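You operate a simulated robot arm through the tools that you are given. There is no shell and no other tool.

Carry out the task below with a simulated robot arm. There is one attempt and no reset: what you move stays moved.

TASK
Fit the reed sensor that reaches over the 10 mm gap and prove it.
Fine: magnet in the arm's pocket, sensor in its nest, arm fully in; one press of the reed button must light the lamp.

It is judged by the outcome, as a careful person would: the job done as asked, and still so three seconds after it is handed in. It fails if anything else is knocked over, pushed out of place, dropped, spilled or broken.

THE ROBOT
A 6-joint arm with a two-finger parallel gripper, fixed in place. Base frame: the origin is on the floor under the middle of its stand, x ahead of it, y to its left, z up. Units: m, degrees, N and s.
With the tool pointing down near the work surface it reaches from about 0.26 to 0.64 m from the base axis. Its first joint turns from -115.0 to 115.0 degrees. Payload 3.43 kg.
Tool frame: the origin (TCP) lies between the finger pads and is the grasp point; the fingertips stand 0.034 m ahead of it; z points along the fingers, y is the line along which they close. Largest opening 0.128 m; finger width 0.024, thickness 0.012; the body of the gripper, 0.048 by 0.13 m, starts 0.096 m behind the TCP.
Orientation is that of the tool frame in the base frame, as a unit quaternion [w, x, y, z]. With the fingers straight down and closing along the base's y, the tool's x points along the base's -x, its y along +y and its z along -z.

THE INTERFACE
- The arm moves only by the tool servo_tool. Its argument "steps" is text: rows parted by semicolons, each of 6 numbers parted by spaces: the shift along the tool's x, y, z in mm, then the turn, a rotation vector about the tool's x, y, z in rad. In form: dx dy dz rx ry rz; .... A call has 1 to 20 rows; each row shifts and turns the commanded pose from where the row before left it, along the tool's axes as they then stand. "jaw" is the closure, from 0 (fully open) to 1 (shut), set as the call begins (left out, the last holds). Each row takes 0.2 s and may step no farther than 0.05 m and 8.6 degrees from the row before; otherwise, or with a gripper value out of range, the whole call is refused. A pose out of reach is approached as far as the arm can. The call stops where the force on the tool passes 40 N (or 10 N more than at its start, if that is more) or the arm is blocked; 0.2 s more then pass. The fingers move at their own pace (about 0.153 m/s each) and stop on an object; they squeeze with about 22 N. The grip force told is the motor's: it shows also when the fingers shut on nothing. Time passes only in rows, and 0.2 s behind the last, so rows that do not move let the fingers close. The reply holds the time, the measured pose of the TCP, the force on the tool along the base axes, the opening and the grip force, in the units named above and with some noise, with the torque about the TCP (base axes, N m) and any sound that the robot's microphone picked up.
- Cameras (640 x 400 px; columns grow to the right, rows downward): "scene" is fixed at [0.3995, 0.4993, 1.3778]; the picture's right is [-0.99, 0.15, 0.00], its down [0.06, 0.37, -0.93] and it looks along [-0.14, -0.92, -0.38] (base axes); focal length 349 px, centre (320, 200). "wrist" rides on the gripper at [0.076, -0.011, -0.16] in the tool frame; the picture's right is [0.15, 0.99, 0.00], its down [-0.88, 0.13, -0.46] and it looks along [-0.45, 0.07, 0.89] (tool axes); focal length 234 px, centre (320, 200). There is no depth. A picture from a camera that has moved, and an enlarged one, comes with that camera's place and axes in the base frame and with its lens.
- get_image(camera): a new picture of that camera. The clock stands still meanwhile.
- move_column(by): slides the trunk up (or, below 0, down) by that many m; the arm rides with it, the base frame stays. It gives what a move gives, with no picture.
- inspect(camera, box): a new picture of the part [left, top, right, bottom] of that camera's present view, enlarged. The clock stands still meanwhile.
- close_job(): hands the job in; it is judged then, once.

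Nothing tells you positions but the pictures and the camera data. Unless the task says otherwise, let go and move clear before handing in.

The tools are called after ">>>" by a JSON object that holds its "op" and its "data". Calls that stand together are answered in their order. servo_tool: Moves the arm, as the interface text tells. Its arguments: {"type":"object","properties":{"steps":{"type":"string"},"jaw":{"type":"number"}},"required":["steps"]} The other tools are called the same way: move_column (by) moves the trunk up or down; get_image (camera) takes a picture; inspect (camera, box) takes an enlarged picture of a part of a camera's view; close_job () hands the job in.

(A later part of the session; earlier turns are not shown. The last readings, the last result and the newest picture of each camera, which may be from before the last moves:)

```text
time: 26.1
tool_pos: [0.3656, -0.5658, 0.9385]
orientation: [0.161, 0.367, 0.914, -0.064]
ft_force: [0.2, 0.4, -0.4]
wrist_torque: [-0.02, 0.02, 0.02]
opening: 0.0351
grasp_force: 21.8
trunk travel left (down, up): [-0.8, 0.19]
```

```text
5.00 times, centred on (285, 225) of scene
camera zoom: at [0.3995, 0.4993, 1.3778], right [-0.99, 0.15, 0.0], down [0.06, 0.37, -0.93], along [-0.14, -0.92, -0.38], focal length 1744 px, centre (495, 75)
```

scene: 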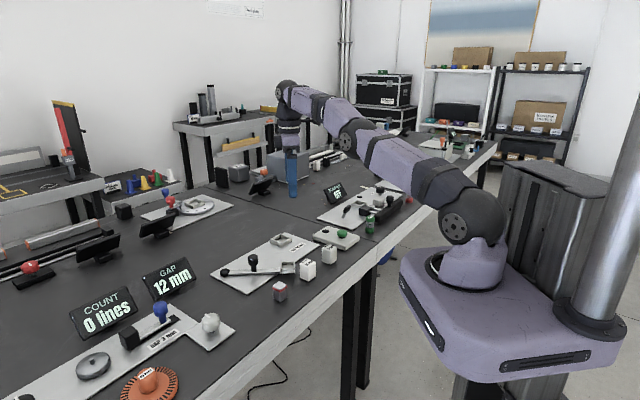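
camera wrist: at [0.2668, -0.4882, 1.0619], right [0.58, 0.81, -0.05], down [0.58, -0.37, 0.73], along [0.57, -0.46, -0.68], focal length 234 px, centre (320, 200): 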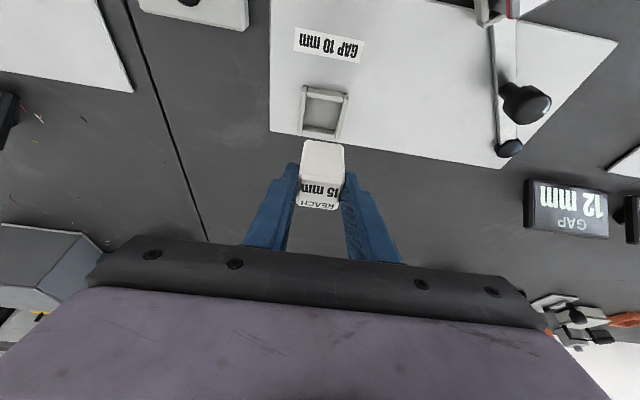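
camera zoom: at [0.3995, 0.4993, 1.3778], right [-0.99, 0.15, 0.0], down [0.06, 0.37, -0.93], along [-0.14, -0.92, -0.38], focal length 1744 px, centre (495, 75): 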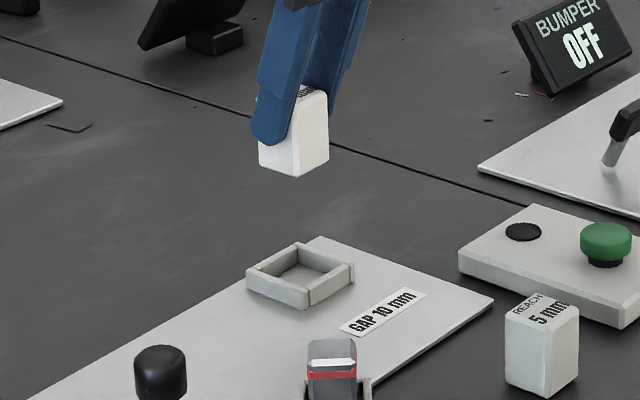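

Reach is fine at this tilt. I'll measure the block against the nest.

>>> {"op": "inspect", "data": {"camera": "wrist", "box": [270, 70, 380, 220]}}

>>> {"op": "inspect", "data": {"camera": "wrist", "box": [290, 75, 360, 150]}}

```text
2.67 times, centred on (325, 145) of wrist
camera zoom: at [0.2668, -0.4882, 1.0619], right [0.58, 0.81, -0.05], down [0.58, -0.37, 0.73], along [0.57, -0.46, -0.68], focal length 624 px, centre (307, 347)
```

zoom: 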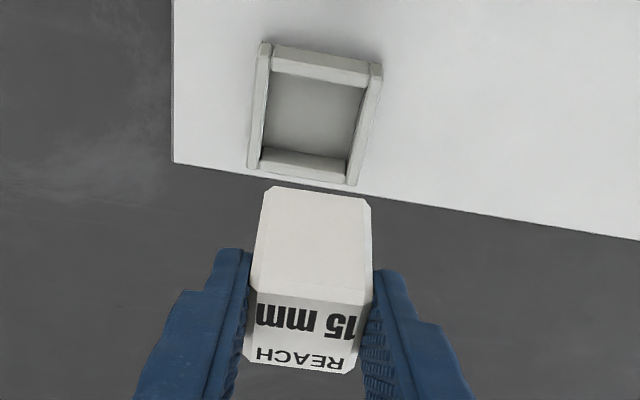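

```text
5.33 times, centred on (325, 112) of wrist
camera zoom: at [0.2668, -0.4882, 1.0619], right [0.58, 0.81, -0.05], down [0.58, -0.37, 0.73], along [0.57, -0.46, -0.68], focal length 1249 px, centre (293, 667)
```

zoom: 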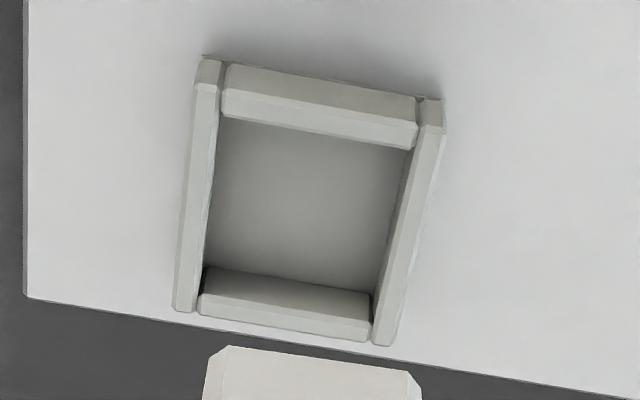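

The block is roughly over the nest, which is 40 mm inside for a 35 mm block. I'll lower to about 15 mm above the walls and look again.

>>> {"op": "servo_tool", "data": {"steps": "6.84 -0.5 18.8 0 0 0; 6.84 -0.5 18.8 0 0 0; 6.84 -0.5 18.8 0 0 0; 0 0 0 0 0 0"}}

>>> {"op": "inspect", "data": {"camera": "wrist", "box": [270, 100, 370, 200]}}

>>> {"op": "inspect", "data": {"camera": "scene", "box": [260, 210, 310, 250]}}

```text
time: 27.1
tool_pos: [0.3645, -0.5664, 0.8787]
orientation: [0.161, 0.367, 0.914, -0.064]
ft_force: [-0.4, -0.5, -0.6]
wrist_torque: [-0.01, -0.02, -0.01]
opening: 0.0347
grasp_force: 22.2
trunk travel left (down, up): [-0.8, 0.19]
```

```text
4.00 times, centred on (320, 150) of wrist
camera zoom: at [0.2651, -0.4888, 1.0017], right [0.58, 0.81, -0.05], down [0.57, -0.37, 0.73], along [0.57, -0.46, -0.68], focal length 937 px, centre (320, 400)
```

zoom: 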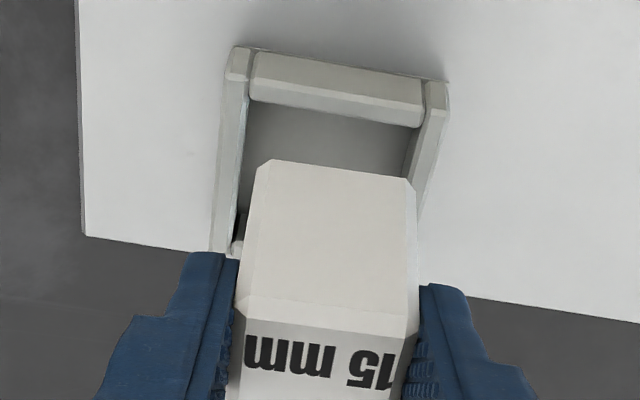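

```text
10.00 times, centred on (285, 230) of scene
camera zoom: at [0.3995, 0.4993, 1.3778], right [-0.99, 0.15, 0.0], down [0.06, 0.37, -0.93], along [-0.14, -0.92, -0.38], focal length 3488 px, centre (670, -100)
```

zoom: 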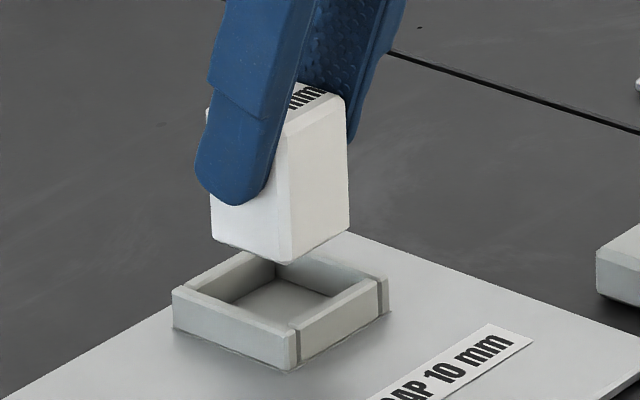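

The block needs to move roughly 1–2 mm toward −u. I'll apply part of that, lower 10 mm, and zoom in tighter.

>>> {"op": "servo_tool", "data": {"steps": "0.5 -1.5 -0.2 0 0 0; 3.4 0 9.4 0 0 0; 0 0 0 0 0 0"}}

>>> {"op": "inspect", "data": {"camera": "wrist", "box": [285, 105, 355, 165]}}

>>> {"op": "inspect", "data": {"camera": "scene", "box": [266, 222, 304, 248]}}

```text
time: 27.9
tool_pos: [0.3627, -0.5689, 0.8684]
orientation: [0.161, 0.368, 0.914, -0.065]
ft_force: [-0.5, -0.1, -0.8]
wrist_torque: [-0.05, 0.01, -0.01]
opening: 0.0351
grasp_force: 22.0
trunk travel left (down, up): [-0.8, 0.19]
```

```text
6.67 times, centred on (320, 135) of wrist
camera zoom: at [0.2639, -0.4899, 0.9922], right [0.58, 0.81, -0.05], down [0.58, -0.37, 0.73], along [0.57, -0.46, -0.68], focal length 1561 px, centre (320, 633)
```

zoom: 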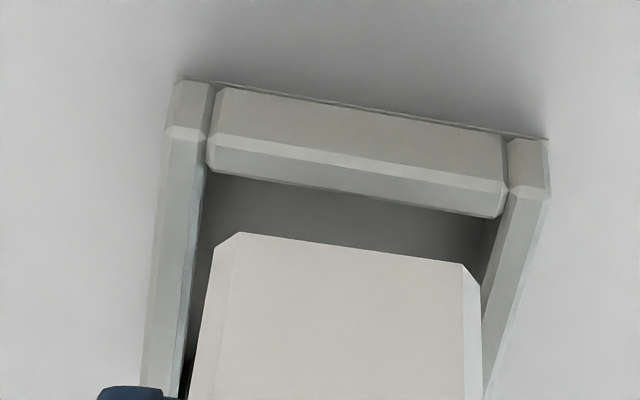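

```text
15.38 times, centred on (285, 235) of scene
camera zoom: at [0.3995, 0.4993, 1.3778], right [-0.99, 0.15, 0.0], down [0.06, 0.37, -0.93], along [-0.14, -0.92, -0.38], focal length 5366 px, centre (858, -338)
```

zoom: 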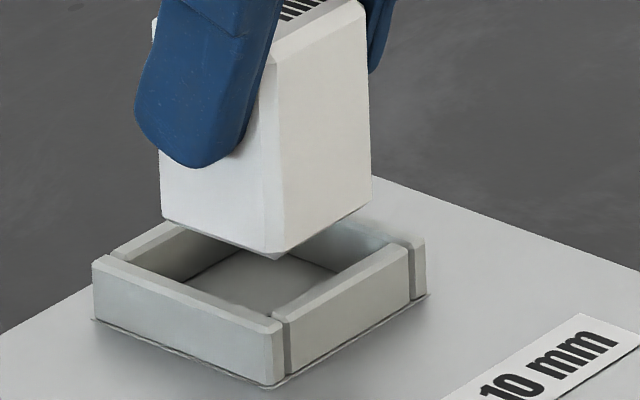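

By both views the block needs about 2 mm more outward and is aligned sideways. I'll apply that, then lower to the wall-top level and check.

>>> {"op": "servo_tool", "data": {"steps": "-1.88 0 0.68 0 0 0; 2.4 0 6.6 0 0 0; 0 0 0 0 0 0"}}

>>> {"op": "inspect", "data": {"camera": "wrist", "box": [285, 105, 355, 165]}}

>>> {"op": "inspect", "data": {"camera": "scene", "box": [266, 222, 304, 248]}}

```text
time: 28.7
tool_pos: [0.3646, -0.5672, 0.8612]
orientation: [0.162, 0.366, 0.914, -0.065]
ft_force: [0.6, -0.6, 0.0]
wrist_torque: [-0.01, 0.0, 0.01]
opening: 0.035
grasp_force: 21.7
trunk travel left (down, up): [-0.8, 0.19]
```

```text
6.67 times, centred on (320, 135) of wrist
camera zoom: at [0.266, -0.4905, 0.9857], right [0.58, 0.81, -0.05], down [0.58, -0.37, 0.73], along [0.57, -0.46, -0.68], focal length 1561 px, centre (320, 633)
```

zoom: 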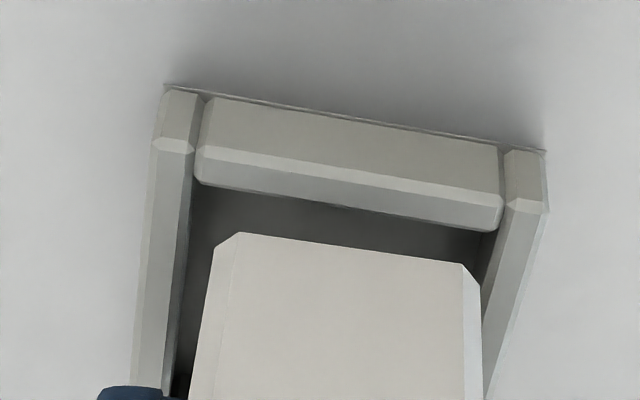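

```text
15.38 times, centred on (285, 235) of scene
camera zoom: at [0.3995, 0.4993, 1.3778], right [-0.99, 0.15, 0.0], down [0.06, 0.37, -0.93], along [-0.14, -0.92, -0.38], focal length 5366 px, centre (858, -338)
```

zoom: 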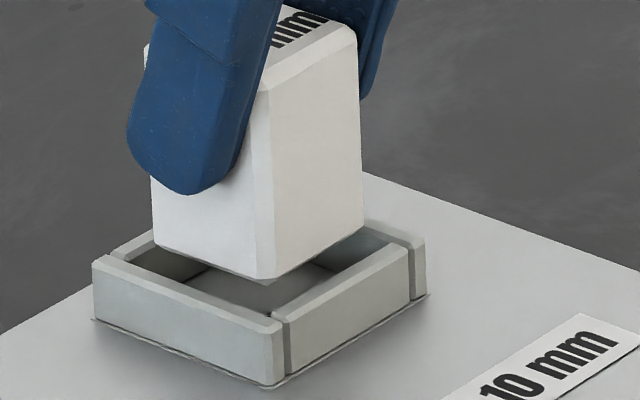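

The outward position is good, and it needs about 1 mm toward −u. I'll shift that and lower into the nest in small steps.

>>> {"op": "servo_tool", "data": {"steps": "0 -1.0 0 0 0 0; 1.03 0 2.82 0 0 0; 1.03 0 2.82 0 0 0; 1.03 0 2.82 0 0 0; 0 0 0 0 0 0"}}

>>> {"op": "inspect", "data": {"camera": "wrist", "box": [285, 105, 355, 165]}}

>>> {"op": "inspect", "data": {"camera": "scene", "box": [266, 222, 304, 248]}}

```text
time: 29.9
tool_pos: [0.3653, -0.5701, 0.8523]
orientation: [0.161, 0.367, 0.914, -0.065]
ft_force: [0.3, -0.2, -0.2]
wrist_torque: [0.01, 0.02, 0.01]
opening: 0.035
grasp_force: 21.8
trunk travel left (down, up): [-0.8, 0.19]
```

```text
6.67 times, centred on (320, 135) of wrist
camera zoom: at [0.2661, -0.4921, 0.9763], right [0.58, 0.81, -0.05], down [0.58, -0.37, 0.73], along [0.57, -0.46, -0.68], focal length 1561 px, centre (320, 633)
```

zoom: 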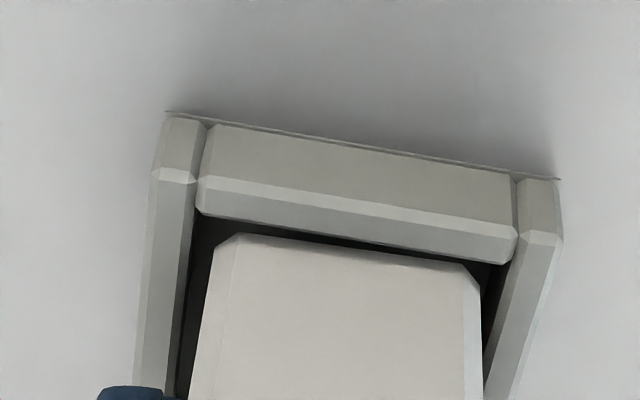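

```text
15.38 times, centred on (285, 235) of scene
camera zoom: at [0.3995, 0.4993, 1.3778], right [-0.99, 0.15, 0.0], down [0.06, 0.37, -0.93], along [-0.14, -0.92, -0.38], focal length 5366 px, centre (858, -338)
```

zoom: 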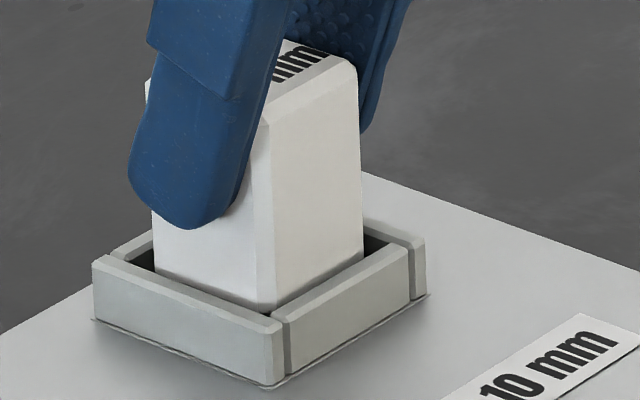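

The sensor is entering the nest without contact. I'll keep lowering until it touches the floor.

>>> {"op": "servo_tool", "data": {"steps": "0.684 0 1.88 0 0 0; 0.684 0 1.88 0 0 0; 0.51 0 1.41 0 0 0; 0 0 0 0 0 0"}}

>>> {"op": "inspect", "data": {"camera": "scene", "box": [266, 222, 304, 248]}}

```text
time: 30.9
tool_pos: [0.3642, -0.5692, 0.8461]
orientation: [0.161, 0.368, 0.914, -0.065]
ft_force: [-0.5, 0.7, -0.2]
wrist_torque: [0.01, -0.04, 0.0]
opening: 0.0349
grasp_force: 21.8
trunk travel left (down, up): [-0.8, 0.19]
```

```text
15.38 times, centred on (285, 235) of scene
camera zoom: at [0.3995, 0.4993, 1.3778], right [-0.99, 0.15, 0.0], down [0.06, 0.37, -0.93], along [-0.14, -0.92, -0.38], focal length 5366 px, centre (858, -338)
```

zoom: 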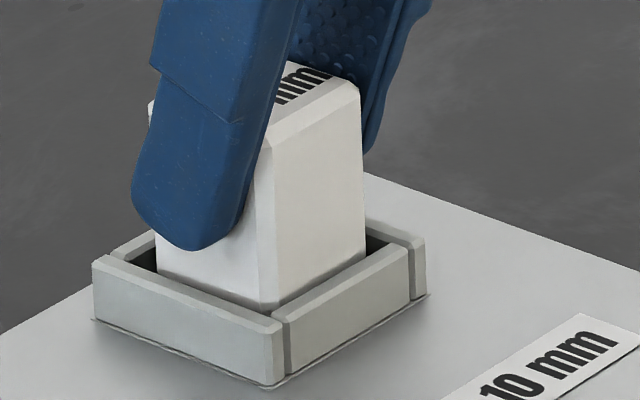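

No contact yet. I'll continue gently, one row at a time.

>>> {"op": "servo_tool", "data": {"steps": "0.51 0 1.41 0 0 0; 0.51 0 1.41 0 0 0; 0 0 0 0 0 0"}}

>>> {"op": "inspect", "data": {"camera": "scene", "box": [266, 222, 304, 248]}}

```text
time: 31.7
tool_pos: [0.3649, -0.569, 0.8439]
orientation: [0.161, 0.368, 0.913, -0.065]
ft_force: [0.2, -0.6, -0.7]
wrist_torque: [-0.01, 0.0, 0.02]
opening: 0.035
grasp_force: 22.2
trunk travel left (down, up): [-0.8, 0.19]
```

```text
15.38 times, centred on (285, 235) of scene
camera zoom: at [0.3995, 0.4993, 1.3778], right [-0.99, 0.15, 0.0], down [0.06, 0.37, -0.93], along [-0.14, -0.92, -0.38], focal length 5366 px, centre (858, -338)
```

zoom: 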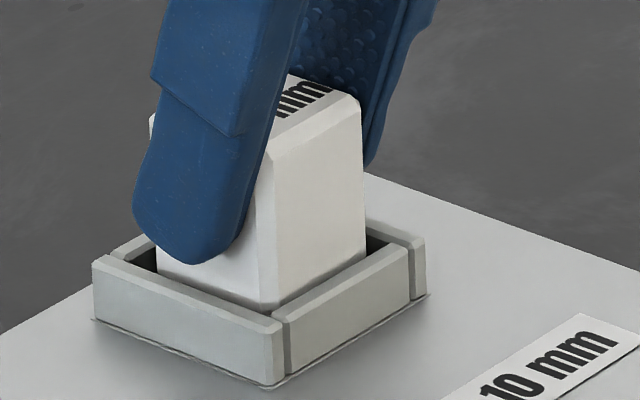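

Still free, with about 4 mm between the fingertip and the wall top. I'll go down a little more.

>>> {"op": "servo_tool", "data": {"steps": "0.34 0 0.94 0 0 0; 0.34 0 0.94 0 0 0; 0 0 0 0 0 0"}}

>>> {"op": "inspect", "data": {"camera": "scene", "box": [266, 222, 304, 248]}}

```text
time: 32.5
tool_pos: [0.3656, -0.5712, 0.8438]
orientation: [0.163, 0.366, 0.914, -0.065]
ft_force: [-0.3, 1.5, 5.7]
wrist_torque: [0.06, 0.05, 0.0]
opening: 0.0353
grasp_force: 22.2
trunk travel left (down, up): [-0.8, 0.19]
```

```text
15.38 times, centred on (285, 235) of scene
camera zoom: at [0.3995, 0.4993, 1.3778], right [-0.99, 0.15, 0.0], down [0.06, 0.37, -0.93], along [-0.14, -0.92, -0.38], focal length 5366 px, centre (858, -338)
```

zoom: 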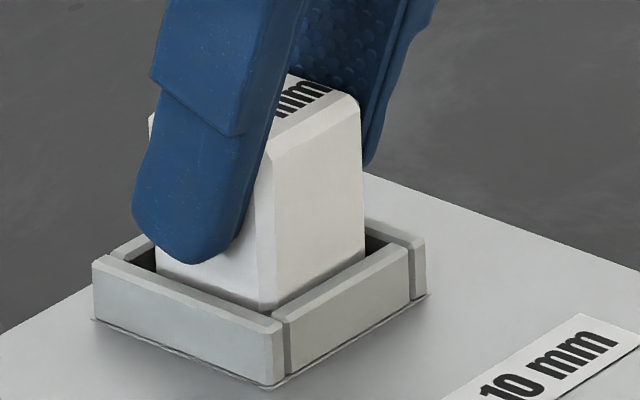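

The sensor has reached the nest floor (about 6 N). I'll release and back off along the tool axis.

>>> {"op": "servo_tool", "data": {"steps": "-0.1 0 -0.3 0 0 0; 0 0 0 0 0 0; 0 0 0 0 0 0", "jaw": 0.6}}

>>> {"op": "servo_tool", "data": {"steps": "-5 0 -15 0 0 0; -7 0 -25 0 0 0; -10 0 -35 0 0 0; -10 0 -30 0 0 0; 0 0 0 0 0 0"}}

>>> {"op": "get_image", "data": {"camera": "wrist"}}

>>> {"op": "inspect", "data": {"camera": "scene", "box": [205, 205, 335, 295]}}

```text
time: 33.3
tool_pos: [0.3654, -0.5699, 0.8427]
orientation: [0.16, 0.367, 0.914, -0.064]
ft_force: [0.3, 0.1, 0.2]
wrist_torque: [-0.01, 0.02, 0.02]
opening: 0.0511
grasp_force: 0.1
trunk travel left (down, up): [-0.8, 0.19]
```

```text
time: 34.5
tool_pos: [0.3607, -0.5665, 0.9528]
orientation: [0.161, 0.368, 0.914, -0.065]
ft_force: [0.3, 0.6, 0.3]
wrist_torque: [0.01, 0.0, -0.01]
opening: 0.0512
grasp_force: 0.2
trunk travel left (down, up): [-0.8, 0.19]
```

```text
taken
camera wrist: at [0.2618, -0.4889, 1.0759], right [0.58, 0.81, -0.05], down [0.58, -0.37, 0.73], along [0.57, -0.46, -0.68], focal length 234 px, centre (320, 200)
```

wrist: 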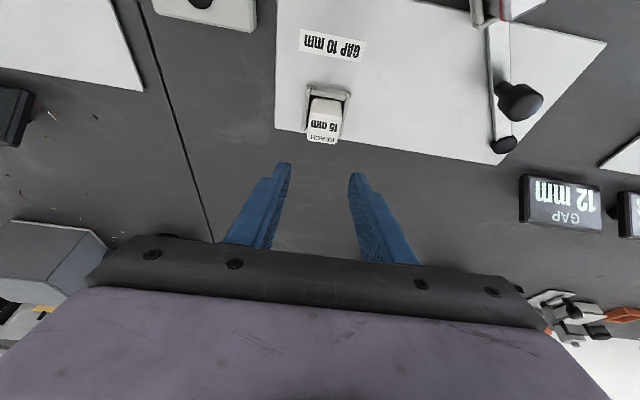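

```text
4.44 times, centred on (270, 250) of scene
camera zoom: at [0.3995, 0.4993, 1.3778], right [-0.99, 0.15, 0.0], down [0.06, 0.37, -0.93], along [-0.14, -0.92, -0.38], focal length 1550 px, centre (542, -22)
```

zoom: 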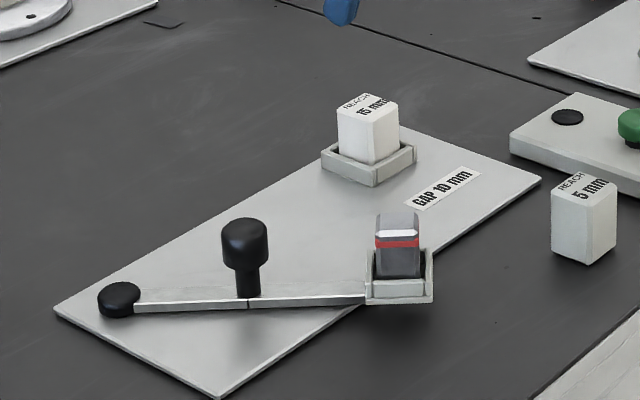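

Both parts are seated upright. Next I'll swing the arm in by pushing its knob, so I'll close the jaws and move behind the knob at a safe height.

>>> {"op": "servo_tool", "data": {"steps": "14.57 32.2 -5.3 0 0 0; 14.57 32.2 -5.3 0 0 0; 14.57 32.2 -5.3 0 0 0; 14.57 32.2 -5.3 0 0 0; 14.57 32.2 -5.3 0 0 0; 14.57 32.2 -5.3 0 0 0; 0 0 0 0 0 0", "jaw": 1.0}}

>>> {"op": "get_image", "data": {"camera": "wrist"}}

>>> {"op": "inspect", "data": {"camera": "scene", "box": [205, 205, 335, 295]}}

```text
time: 36.1
tool_pos: [0.4266, -0.3605, 0.9514]
orientation: [0.161, 0.367, 0.914, -0.065]
ft_force: [-0.2, 1.1, 0.2]
wrist_torque: [-0.02, -0.03, 0.0]
opening: 0.0001
grasp_force: 22.3
trunk travel left (down, up): [-0.8, 0.19]
```

```text
taken
camera wrist: at [0.3275, -0.2832, 1.0751], right [0.59, 0.81, -0.05], down [0.57, -0.37, 0.73], along [0.57, -0.46, -0.68], focal length 234 px, centre (320, 200)
```

wrist: 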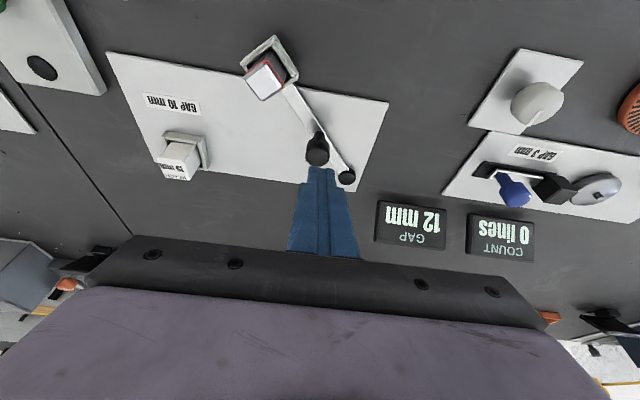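

```text
4.44 times, centred on (270, 250) of scene
camera zoom: at [0.3995, 0.4993, 1.3778], right [-0.99, 0.15, 0.0], down [0.06, 0.37, -0.93], along [-0.14, -0.92, -0.38], focal length 1550 px, centre (542, -22)
```

zoom: 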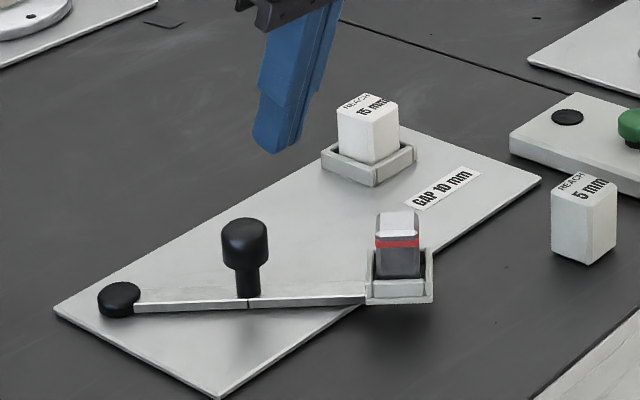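

The knob and pivot are both in view. I'll zoom in to measure them.

>>> {"op": "inspect", "data": {"camera": "wrist", "box": [230, 30, 370, 190]}}

>>> {"op": "inspect", "data": {"camera": "wrist", "box": [295, 125, 365, 190]}}

```text
2.50 times, centred on (300, 110) of wrist
camera zoom: at [0.3275, -0.2832, 1.0751], right [0.59, 0.81, -0.05], down [0.57, -0.37, 0.73], along [0.57, -0.46, -0.68], focal length 585 px, centre (370, 425)
```

zoom: 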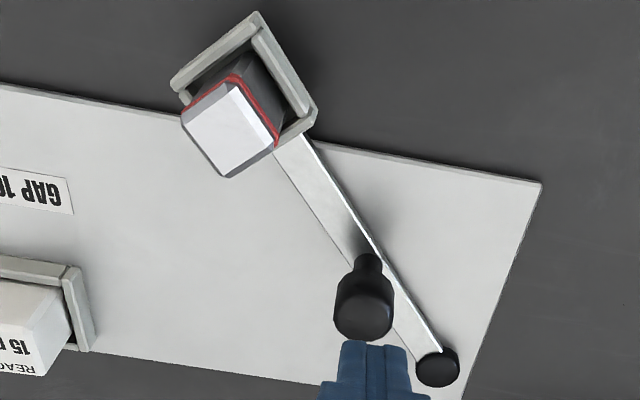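

```text
6.15 times, centred on (330, 158) of wrist
camera zoom: at [0.3275, -0.2832, 1.0751], right [0.59, 0.81, -0.05], down [0.57, -0.37, 0.73], along [0.57, -0.46, -0.68], focal length 1441 px, centre (258, 462)
```

zoom: 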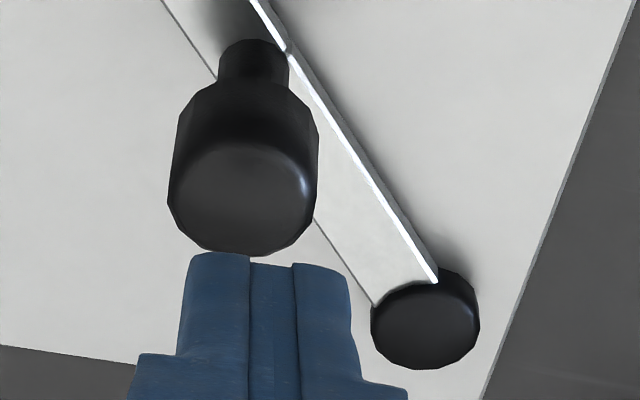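

The knob is at about (0.455, -0.393) and the pivot at about (0.536, -0.399), so the arm must swing about 50° to line up with the nest. I'll reduce the tilt to 10° and lower the closed fingers behind the knob.

>>> {"op": "servo_tool", "data": {"steps": "0 0 0 0 0.0873 0; 0 0 0 0 0.0873 0; 3 -3.7 -0.5 0 0 0; 0 0 0 0 0 0"}}

>>> {"op": "servo_tool", "data": {"steps": "4.3 0 24.6 0 0 0; 4.3 0 24.6 0 0 0; 4.3 0 24.6 0 0 0; 2.6 0 14.8 0 0 0; 1.7 0 9.8 0 0 0; 0 0 0 0 0 0"}}

>>> {"op": "get_image", "data": {"camera": "wrist"}}

>>> {"op": "inspect", "data": {"camera": "scene", "box": [205, 205, 335, 295]}}

```text
time: 37.1
tool_pos: [0.4218, -0.3634, 0.952]
orientation: [0.081, 0.372, 0.924, -0.032]
ft_force: [-0.6, -0.2, 0.2]
wrist_torque: [-0.01, -0.01, 0.02]
opening: 0.0002
grasp_force: 22.4
trunk travel left (down, up): [-0.8, 0.19]
```

```text
time: 38.5
tool_pos: [0.423, -0.3624, 0.8523]
orientation: [0.08, 0.372, 0.924, -0.033]
ft_force: [-0.2, 0.7, -0.2]
wrist_torque: [-0.01, 0.02, -0.01]
opening: 0.0001
grasp_force: 21.8
trunk travel left (down, up): [-0.8, 0.19]
```

```text
taken
camera wrist: at [0.3401, -0.3013, 0.9962], right [0.58, 0.81, -0.03], down [0.66, -0.45, 0.6], along [0.48, -0.37, -0.8], focal length 234 px, centre (320, 200)
```

wrist: 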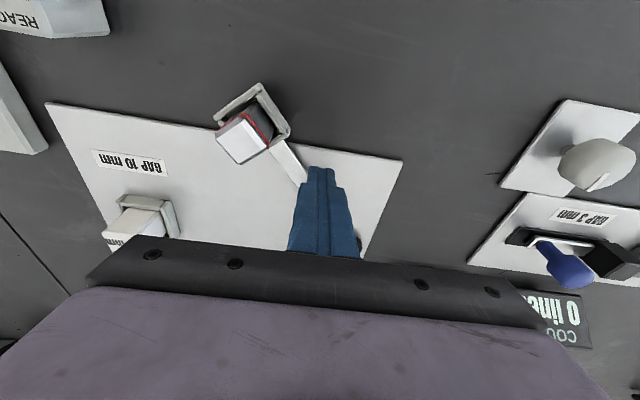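

```text
4.44 times, centred on (270, 250) of scene
camera zoom: at [0.3995, 0.4993, 1.3778], right [-0.99, 0.15, 0.0], down [0.06, 0.37, -0.93], along [-0.14, -0.92, -0.38], focal length 1550 px, centre (542, -22)
```

zoom: 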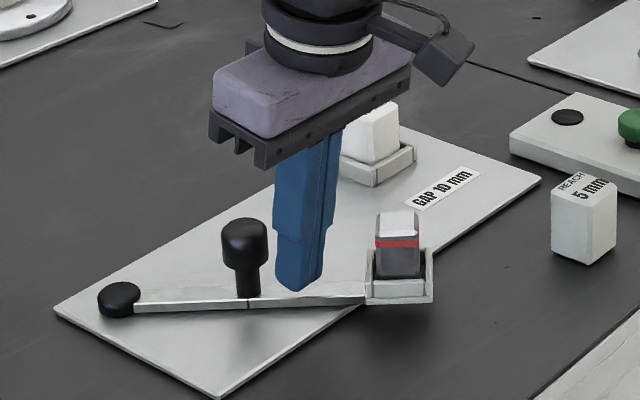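

The fingers are behind the knob. I'll lower 6 mm more and begin pushing slowly along the arc.

>>> {"op": "servo_tool", "data": {"steps": "1.04 0 5.9 0 0 0; -5 0 0.88 0 0 0; -4 0 0.7 0 0 0; -3 0 0.53 0 0 0; -2 0 0.35 0 0 0; 0 0 0 0 0 0"}}

>>> {"op": "inspect", "data": {"camera": "scene", "box": [205, 205, 335, 295]}}

```text
time: 39.9
tool_pos: [0.4322, -0.3731, 0.8483]
orientation: [0.082, 0.371, 0.924, -0.033]
ft_force: [0.7, -0.2, -0.4]
wrist_torque: [-0.02, -0.03, -0.03]
opening: 0.0002
grasp_force: 22.7
trunk travel left (down, up): [-0.8, 0.19]
```

```text
4.44 times, centred on (270, 250) of scene
camera zoom: at [0.3995, 0.4993, 1.3778], right [-0.99, 0.15, 0.0], down [0.06, 0.37, -0.93], along [-0.14, -0.92, -0.38], focal length 1550 px, centre (542, -22)
```

zoom: 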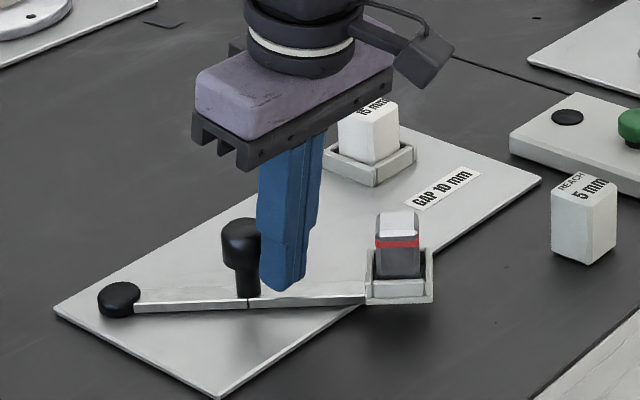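

Nearly touching, no force yet. I'll push on along the arc.

>>> {"op": "servo_tool", "data": {"steps": "-4 -2 0.7 0 0 0; -4 -3 0.7 0 0 0; -4 -3.5 0.7 0 0 0; -4 -3 0.7 0 0 0; 0 0 0 0 0 0"}}

>>> {"op": "inspect", "data": {"camera": "scene", "box": [205, 205, 335, 295]}}

```text
time: 41.1
tool_pos: [0.4358, -0.392, 0.8464]
orientation: [0.08, 0.372, 0.924, -0.032]
ft_force: [-7.6, 1.5, -1.3]
wrist_torque: [0.09, 0.21, -0.04]
opening: 0.0002
grasp_force: 22.0
trunk travel left (down, up): [-0.8, 0.19]
```

```text
4.44 times, centred on (270, 250) of scene
camera zoom: at [0.3995, 0.4993, 1.3778], right [-0.99, 0.15, 0.0], down [0.06, 0.37, -0.93], along [-0.14, -0.92, -0.38], focal length 1550 px, centre (542, -22)
```

zoom: 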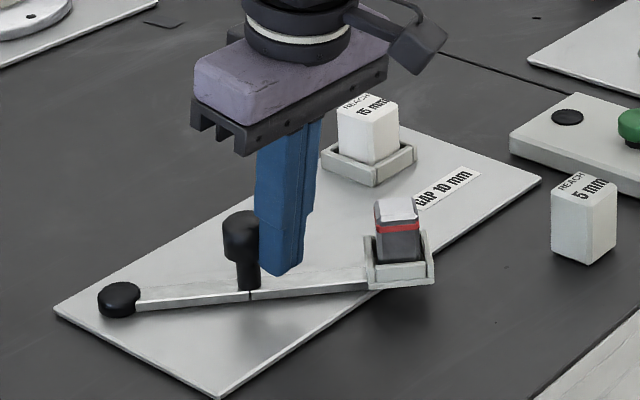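

The finger slid to one side of the knob. I'll back off slightly, recentre behind it, and push again.

>>> {"op": "servo_tool", "data": {"steps": "4.93 0 -0.87 0 0 0; 2 6.5 -0.35 0 0 0; 0 6.5 0 0 0 0; 0 0 0 0 0 0"}}

>>> {"op": "inspect", "data": {"camera": "scene", "box": [205, 205, 335, 295]}}

>>> {"op": "get_image", "data": {"camera": "wrist"}}

```text
time: 42.1
tool_pos: [0.4405, -0.3774, 0.8462]
orientation: [0.081, 0.371, 0.924, -0.032]
ft_force: [-3.3, 1.8, -1.4]
wrist_torque: [0.08, 0.14, -0.01]
opening: 0.0001
grasp_force: 22.0
trunk travel left (down, up): [-0.8, 0.19]
```

```text
4.44 times, centred on (270, 250) of scene
camera zoom: at [0.3995, 0.4993, 1.3778], right [-0.99, 0.15, 0.0], down [0.06, 0.37, -0.93], along [-0.14, -0.92, -0.38], focal length 1550 px, centre (542, -22)
```

zoom: 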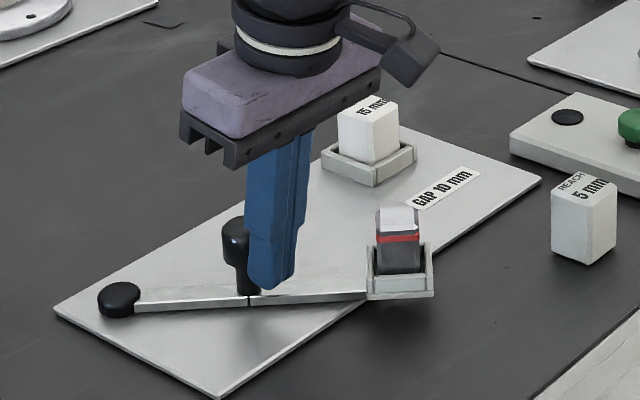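

```text
taken
camera wrist: at [0.3582, -0.316, 0.9897], right [0.58, 0.81, -0.02], down [0.66, -0.45, 0.6], along [0.48, -0.37, -0.8], focal length 234 px, centre (320, 200)
```

wrist: 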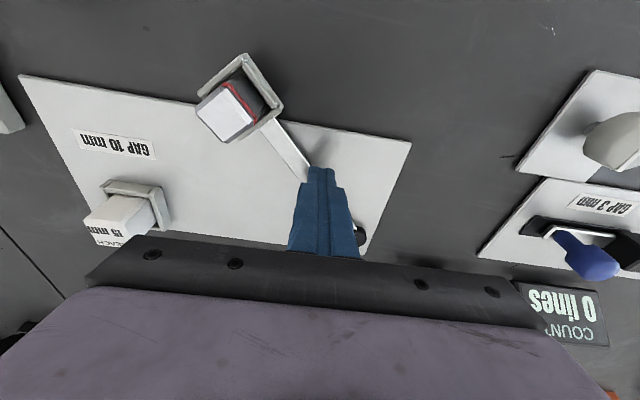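

Now the finger is centred behind the knob. I'll push along the arc again.

>>> {"op": "servo_tool", "data": {"steps": "-5.2 -3.5 0.92 0 0 0; -5.2 -4.4 0.92 0 0 0; -5.9 -3.5 1.04 0 0 0; 0 0 0 0 0 0"}}

>>> {"op": "inspect", "data": {"camera": "scene", "box": [205, 205, 335, 295]}}

```text
time: 43.1
tool_pos: [0.4443, -0.396, 0.8454]
orientation: [0.081, 0.371, 0.924, -0.033]
ft_force: [-0.2, 0.4, -0.1]
wrist_torque: [0.03, 0.01, -0.01]
opening: 0.0001
grasp_force: 21.5
trunk travel left (down, up): [-0.8, 0.19]
```

```text
4.44 times, centred on (270, 250) of scene
camera zoom: at [0.3995, 0.4993, 1.3778], right [-0.99, 0.15, 0.0], down [0.06, 0.37, -0.93], along [-0.14, -0.92, -0.38], focal length 1550 px, centre (542, -22)
```

zoom: 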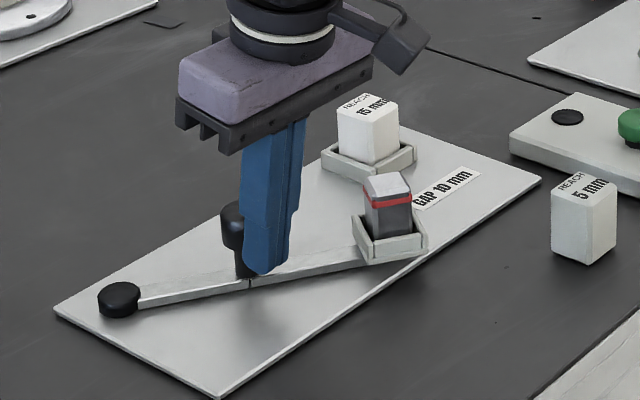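

The arm is swinging in smoothly. I'll continue along the arc.

>>> {"op": "servo_tool", "data": {"steps": "-5.5 -4 0.97 0 0 0; -5.9 -3.7 1.04 0 0 0; -5.9 -3.4 1.04 0 0 0; -6 -3 1.06 0 0 0; 0 0 0 0 0 0"}}

>>> {"op": "inspect", "data": {"camera": "scene", "box": [205, 205, 335, 295]}}

```text
time: 44.3
tool_pos: [0.4501, -0.4242, 0.8464]
orientation: [0.081, 0.371, 0.924, -0.033]
ft_force: [0.0, 1.3, -0.2]
wrist_torque: [0.0, 0.0, -0.04]
opening: 0.0002
grasp_force: 21.8
trunk travel left (down, up): [-0.8, 0.19]
```

```text
4.44 times, centred on (270, 250) of scene
camera zoom: at [0.3995, 0.4993, 1.3778], right [-0.99, 0.15, 0.0], down [0.06, 0.37, -0.93], along [-0.14, -0.92, -0.38], focal length 1550 px, centre (542, -22)
```

zoom: 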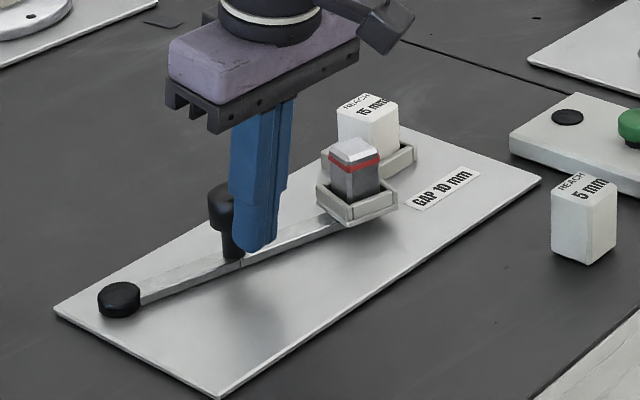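

About two-thirds of the way. I'll continue in smaller rows and watch the force.

>>> {"op": "servo_tool", "data": {"steps": "-6 -2.6 1.06 0 0 0; -6 -2.2 1.06 0 0 0; -5 -1.4 0.88 0 0 0; 0 0 0 0 0 0"}}

>>> {"op": "inspect", "data": {"camera": "scene", "box": [205, 205, 335, 295]}}

```text
time: 45.3
tool_pos: [0.4593, -0.4418, 0.8453]
orientation: [0.081, 0.371, 0.925, -0.032]
ft_force: [-0.1, 0.3, -0.5]
wrist_torque: [-0.03, 0.0, -0.03]
opening: 0.0
grasp_force: 21.6
trunk travel left (down, up): [-0.8, 0.19]
```

```text
4.44 times, centred on (270, 250) of scene
camera zoom: at [0.3995, 0.4993, 1.3778], right [-0.99, 0.15, 0.0], down [0.06, 0.37, -0.93], along [-0.14, -0.92, -0.38], focal length 1550 px, centre (542, -22)
```

zoom: 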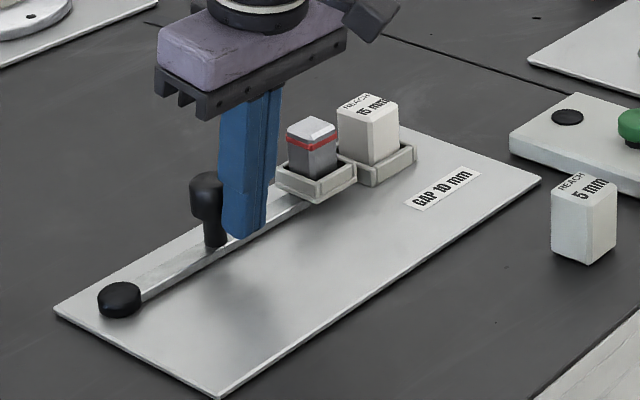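

The arm is nearly in line with the nest. I'll check from the wrist camera how far remains.

>>> {"op": "get_image", "data": {"camera": "wrist"}}

>>> {"op": "inspect", "data": {"camera": "scene", "box": [245, 215, 305, 265]}}

```text
taken
camera wrist: at [0.3772, -0.3798, 0.9902], right [0.58, 0.81, -0.03], down [0.66, -0.45, 0.6], along [0.48, -0.37, -0.8], focal length 234 px, centre (320, 200)
```

wrist: 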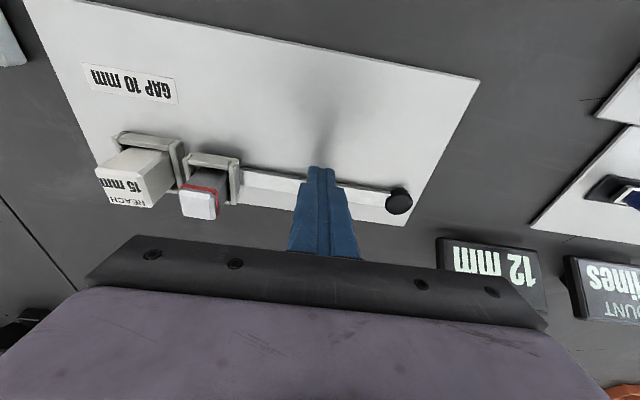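

```text
8.00 times, centred on (275, 240) of scene
camera zoom: at [0.3995, 0.4993, 1.3778], right [-0.99, 0.15, 0.0], down [0.06, 0.37, -0.93], along [-0.14, -0.92, -0.38], focal length 2790 px, centre (680, -120)
```

zoom: 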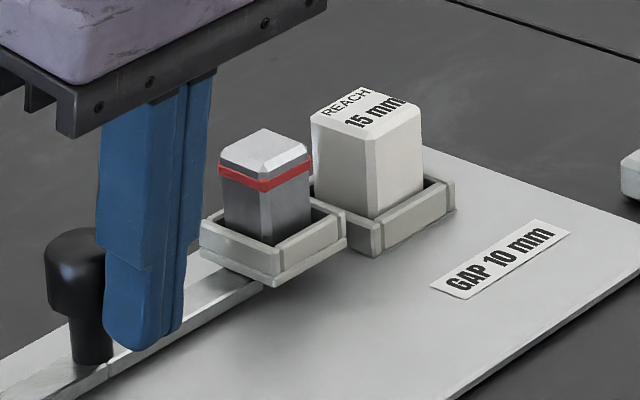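

I'll zoom in on the pocket and nest in the wrist view to measure the angle.

>>> {"op": "inspect", "data": {"camera": "wrist", "box": [80, 110, 260, 230]}}

>>> {"op": "inspect", "data": {"camera": "wrist", "box": [220, 140, 430, 240]}}

```text
3.33 times, centred on (170, 170) of wrist
camera zoom: at [0.3772, -0.3798, 0.9902], right [0.58, 0.81, -0.03], down [0.66, -0.45, 0.6], along [0.48, -0.37, -0.8], focal length 781 px, centre (820, 300)
```

zoom: 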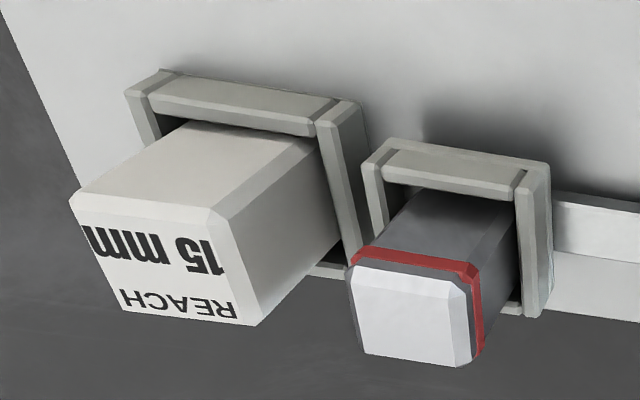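

```text
3.05 times, centred on (325, 190) of wrist
camera zoom: at [0.3772, -0.3798, 0.9902], right [0.58, 0.81, -0.03], down [0.66, -0.45, 0.6], along [0.48, -0.37, -0.8], focal length 714 px, centre (305, 230)
```

zoom: 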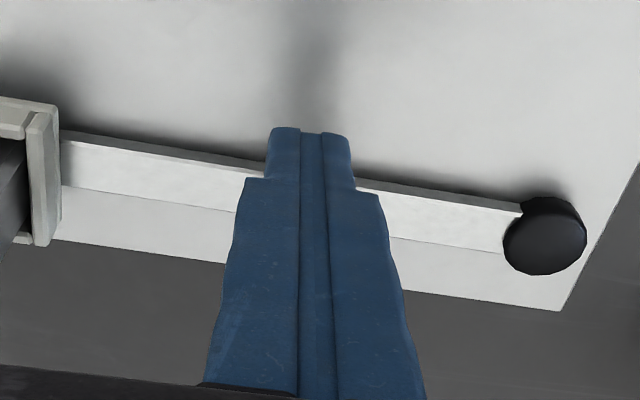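

The bar is already parallel with the plate to within about half a degree. I'll press on gently in small steps to find the end stop.

>>> {"op": "servo_tool", "data": {"steps": "-1 0 0.18 0 0 0; -1 0 0.18 0 0 0; 0 0 0 0 0 0"}}

>>> {"op": "inspect", "data": {"camera": "scene", "box": [205, 205, 335, 295]}}

```text
time: 46.1
tool_pos: [0.4606, -0.442, 0.8462]
orientation: [0.081, 0.372, 0.924, -0.033]
ft_force: [-0.6, -0.8, -0.2]
wrist_torque: [0.03, -0.01, -0.02]
opening: 0.0001
grasp_force: 22.0
trunk travel left (down, up): [-0.8, 0.19]
```

```text
4.44 times, centred on (270, 250) of scene
camera zoom: at [0.3995, 0.4993, 1.3778], right [-0.99, 0.15, 0.0], down [0.06, 0.37, -0.93], along [-0.14, -0.92, -0.38], focal length 1550 px, centre (542, -22)
```

zoom: 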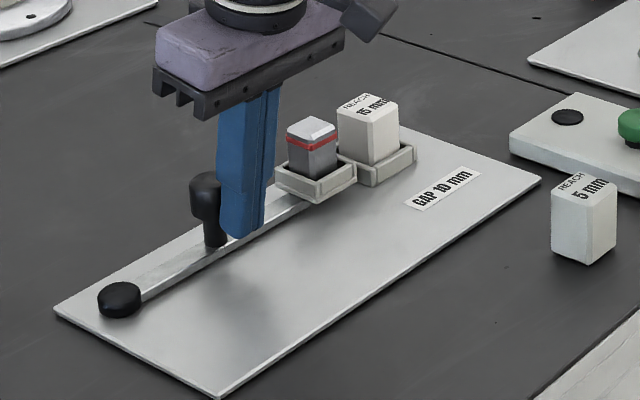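

The arm didn't move with that step and there's no force, so it may have run ahead of the finger. I'll keep closing in until contact.

>>> {"op": "servo_tool", "data": {"steps": "-1.5 0 0.26 0 0 0; -1.5 0 0.26 0 0 0; 0 0 0 0 0 0"}}

>>> {"op": "inspect", "data": {"camera": "scene", "box": [205, 205, 335, 295]}}

```text
time: 46.9
tool_pos: [0.4627, -0.4437, 0.847]
orientation: [0.081, 0.372, 0.924, -0.033]
ft_force: [-0.5, 0.6, 0.1]
wrist_torque: [-0.01, 0.03, -0.01]
opening: 0.0001
grasp_force: 21.6
trunk travel left (down, up): [-0.8, 0.19]
```

```text
4.44 times, centred on (270, 250) of scene
camera zoom: at [0.3995, 0.4993, 1.3778], right [-0.99, 0.15, 0.0], down [0.06, 0.37, -0.93], along [-0.14, -0.92, -0.38], focal length 1550 px, centre (542, -22)
```

zoom: 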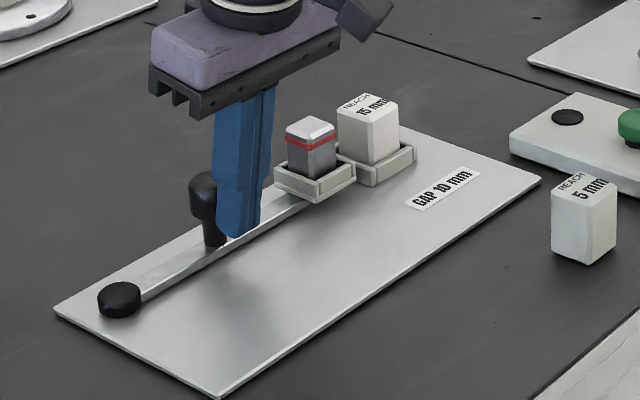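

The arm moved a touch and is still free. I'll continue gently.

>>> {"op": "servo_tool", "data": {"steps": "-1.5 0 0.26 0 0 0; -1.5 0 0.26 0 0 0; 0 0 0 0 0 0"}}

>>> {"op": "inspect", "data": {"camera": "scene", "box": [205, 205, 335, 295]}}

```text
time: 47.7
tool_pos: [0.4636, -0.444, 0.8448]
orientation: [0.079, 0.371, 0.925, -0.032]
ft_force: [-10.9, 10.0, 2.4]
wrist_torque: [0.26, 0.3, -0.02]
opening: 0.0001
grasp_force: 22.5
trunk travel left (down, up): [-0.8, 0.19]
```

```text
4.44 times, centred on (270, 250) of scene
camera zoom: at [0.3995, 0.4993, 1.3778], right [-0.99, 0.15, 0.0], down [0.06, 0.37, -0.93], along [-0.14, -0.92, -0.38], focal length 1550 px, centre (542, -22)
```

zoom: 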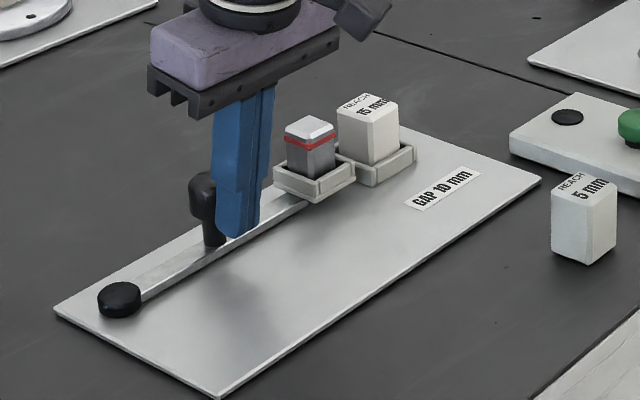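

The push now meets a firm stop (about 15 N straight back along the push). I'll press slightly more to be sure, then back off the way I came.

>>> {"op": "servo_tool", "data": {"steps": "-0.7 0 0.12 0 0 0; 0 0 0 0 0 0; 0 0 0 0 0 0"}}

>>> {"op": "servo_tool", "data": {"steps": "1.5 0 -0.26 0 0 0; 3 0 -0.5 0 0 0; 6 0 -1 0 0 0; 6 0 -1 0 0 0; 0 0 0 0 0 0"}}

>>> {"op": "inspect", "data": {"camera": "scene", "box": [205, 205, 335, 295]}}

>>> {"op": "get_image", "data": {"camera": "wrist"}}

```text
time: 48.5
tool_pos: [0.4648, -0.4435, 0.8458]
orientation: [0.079, 0.372, 0.925, -0.032]
ft_force: [-13.0, 11.6, -1.7]
wrist_torque: [0.38, 0.45, -0.01]
opening: 0.0
grasp_force: 21.5
trunk travel left (down, up): [-0.8, 0.19]
```

```text
time: 49.7
tool_pos: [0.4544, -0.4338, 0.8458]
orientation: [0.081, 0.371, 0.924, -0.032]
ft_force: [-0.5, -0.1, 0.2]
wrist_torque: [0.01, 0.02, 0.03]
opening: 0.0002
grasp_force: 22.2
trunk travel left (down, up): [-0.8, 0.19]
```

```text
4.44 times, centred on (270, 250) of scene
camera zoom: at [0.3995, 0.4993, 1.3778], right [-0.99, 0.15, 0.0], down [0.06, 0.37, -0.93], along [-0.14, -0.92, -0.38], focal length 1550 px, centre (542, -22)
```

zoom: 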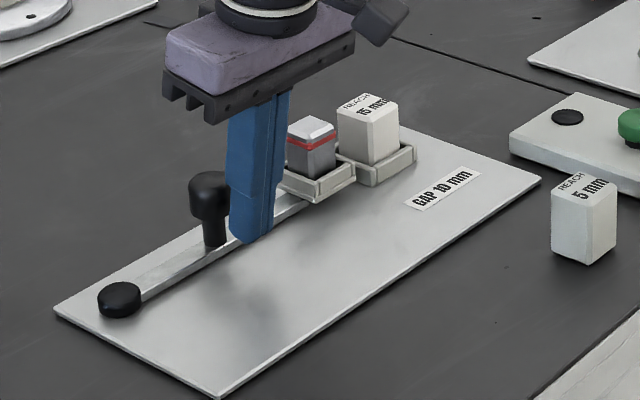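

```text
taken
camera wrist: at [0.3719, -0.3735, 0.9902], right [0.58, 0.81, -0.03], down [0.66, -0.45, 0.6], along [0.48, -0.37, -0.8], focal length 234 px, centre (320, 200)
```

wrist: 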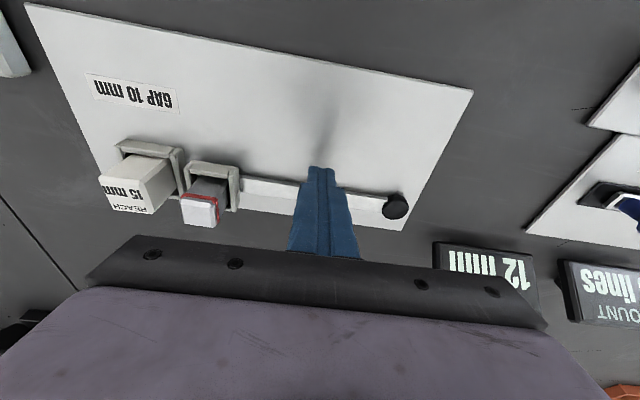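

The arm stays in, parallel with the plate, and both parts are seated. Now I'll lift clear, straighten the tool, and go to look at the green button.

>>> {"op": "servo_tool", "data": {"steps": "-5.2 0 -29.5 0 0 0; -6.9 0 -39.4 0 0 0; -6.9 0 -39.4 0 0 0; 0 0 0 0 0.0873 0; 0 0 0 0 0.0873 0; 20.6 -39.7 0 0 0 0; 20.6 -39.7 0 0 0 0; 20.6 -39.7 0 0 0 0; 20.6 -39.7 0 0 0 0; 20.6 -39.7 0 0 0 0; 20.6 -39.7 0 0 0 0; 0 0 0 0 0 0"}}

>>> {"op": "get_image", "data": {"camera": "wrist"}}

>>> {"op": "get_image", "data": {"camera": "scene"}}

```text
time: 52.3
tool_pos: [0.2019, -0.5234, 0.9558]
orientation: [0.0, 0.372, 0.928, 0.001]
ft_force: [-0.2, -0.6, 0.6]
wrist_torque: [0.0, 0.0, 0.0]
opening: 0.0
grasp_force: 22.8
trunk travel left (down, up): [-0.8, 0.19]
```

```text
taken
camera wrist: at [0.1385, -0.4797, 1.115], right [0.58, 0.82, 0.0], down [0.73, -0.51, 0.46], along [0.37, -0.26, -0.89], focal length 234 px, centre (320, 200)
```

wrist: 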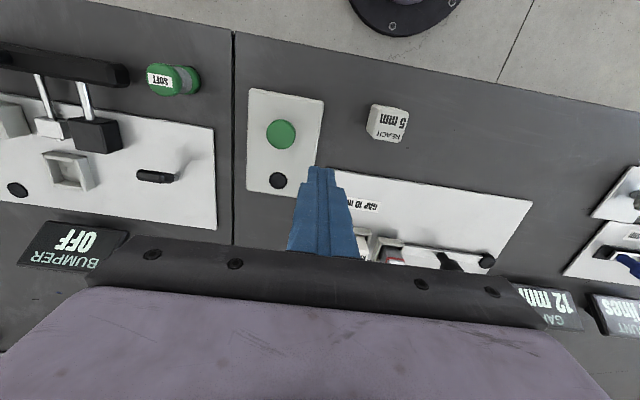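

```text
taken
```

scene: 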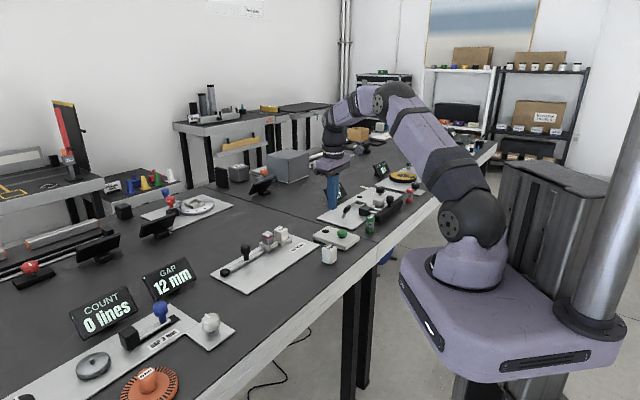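

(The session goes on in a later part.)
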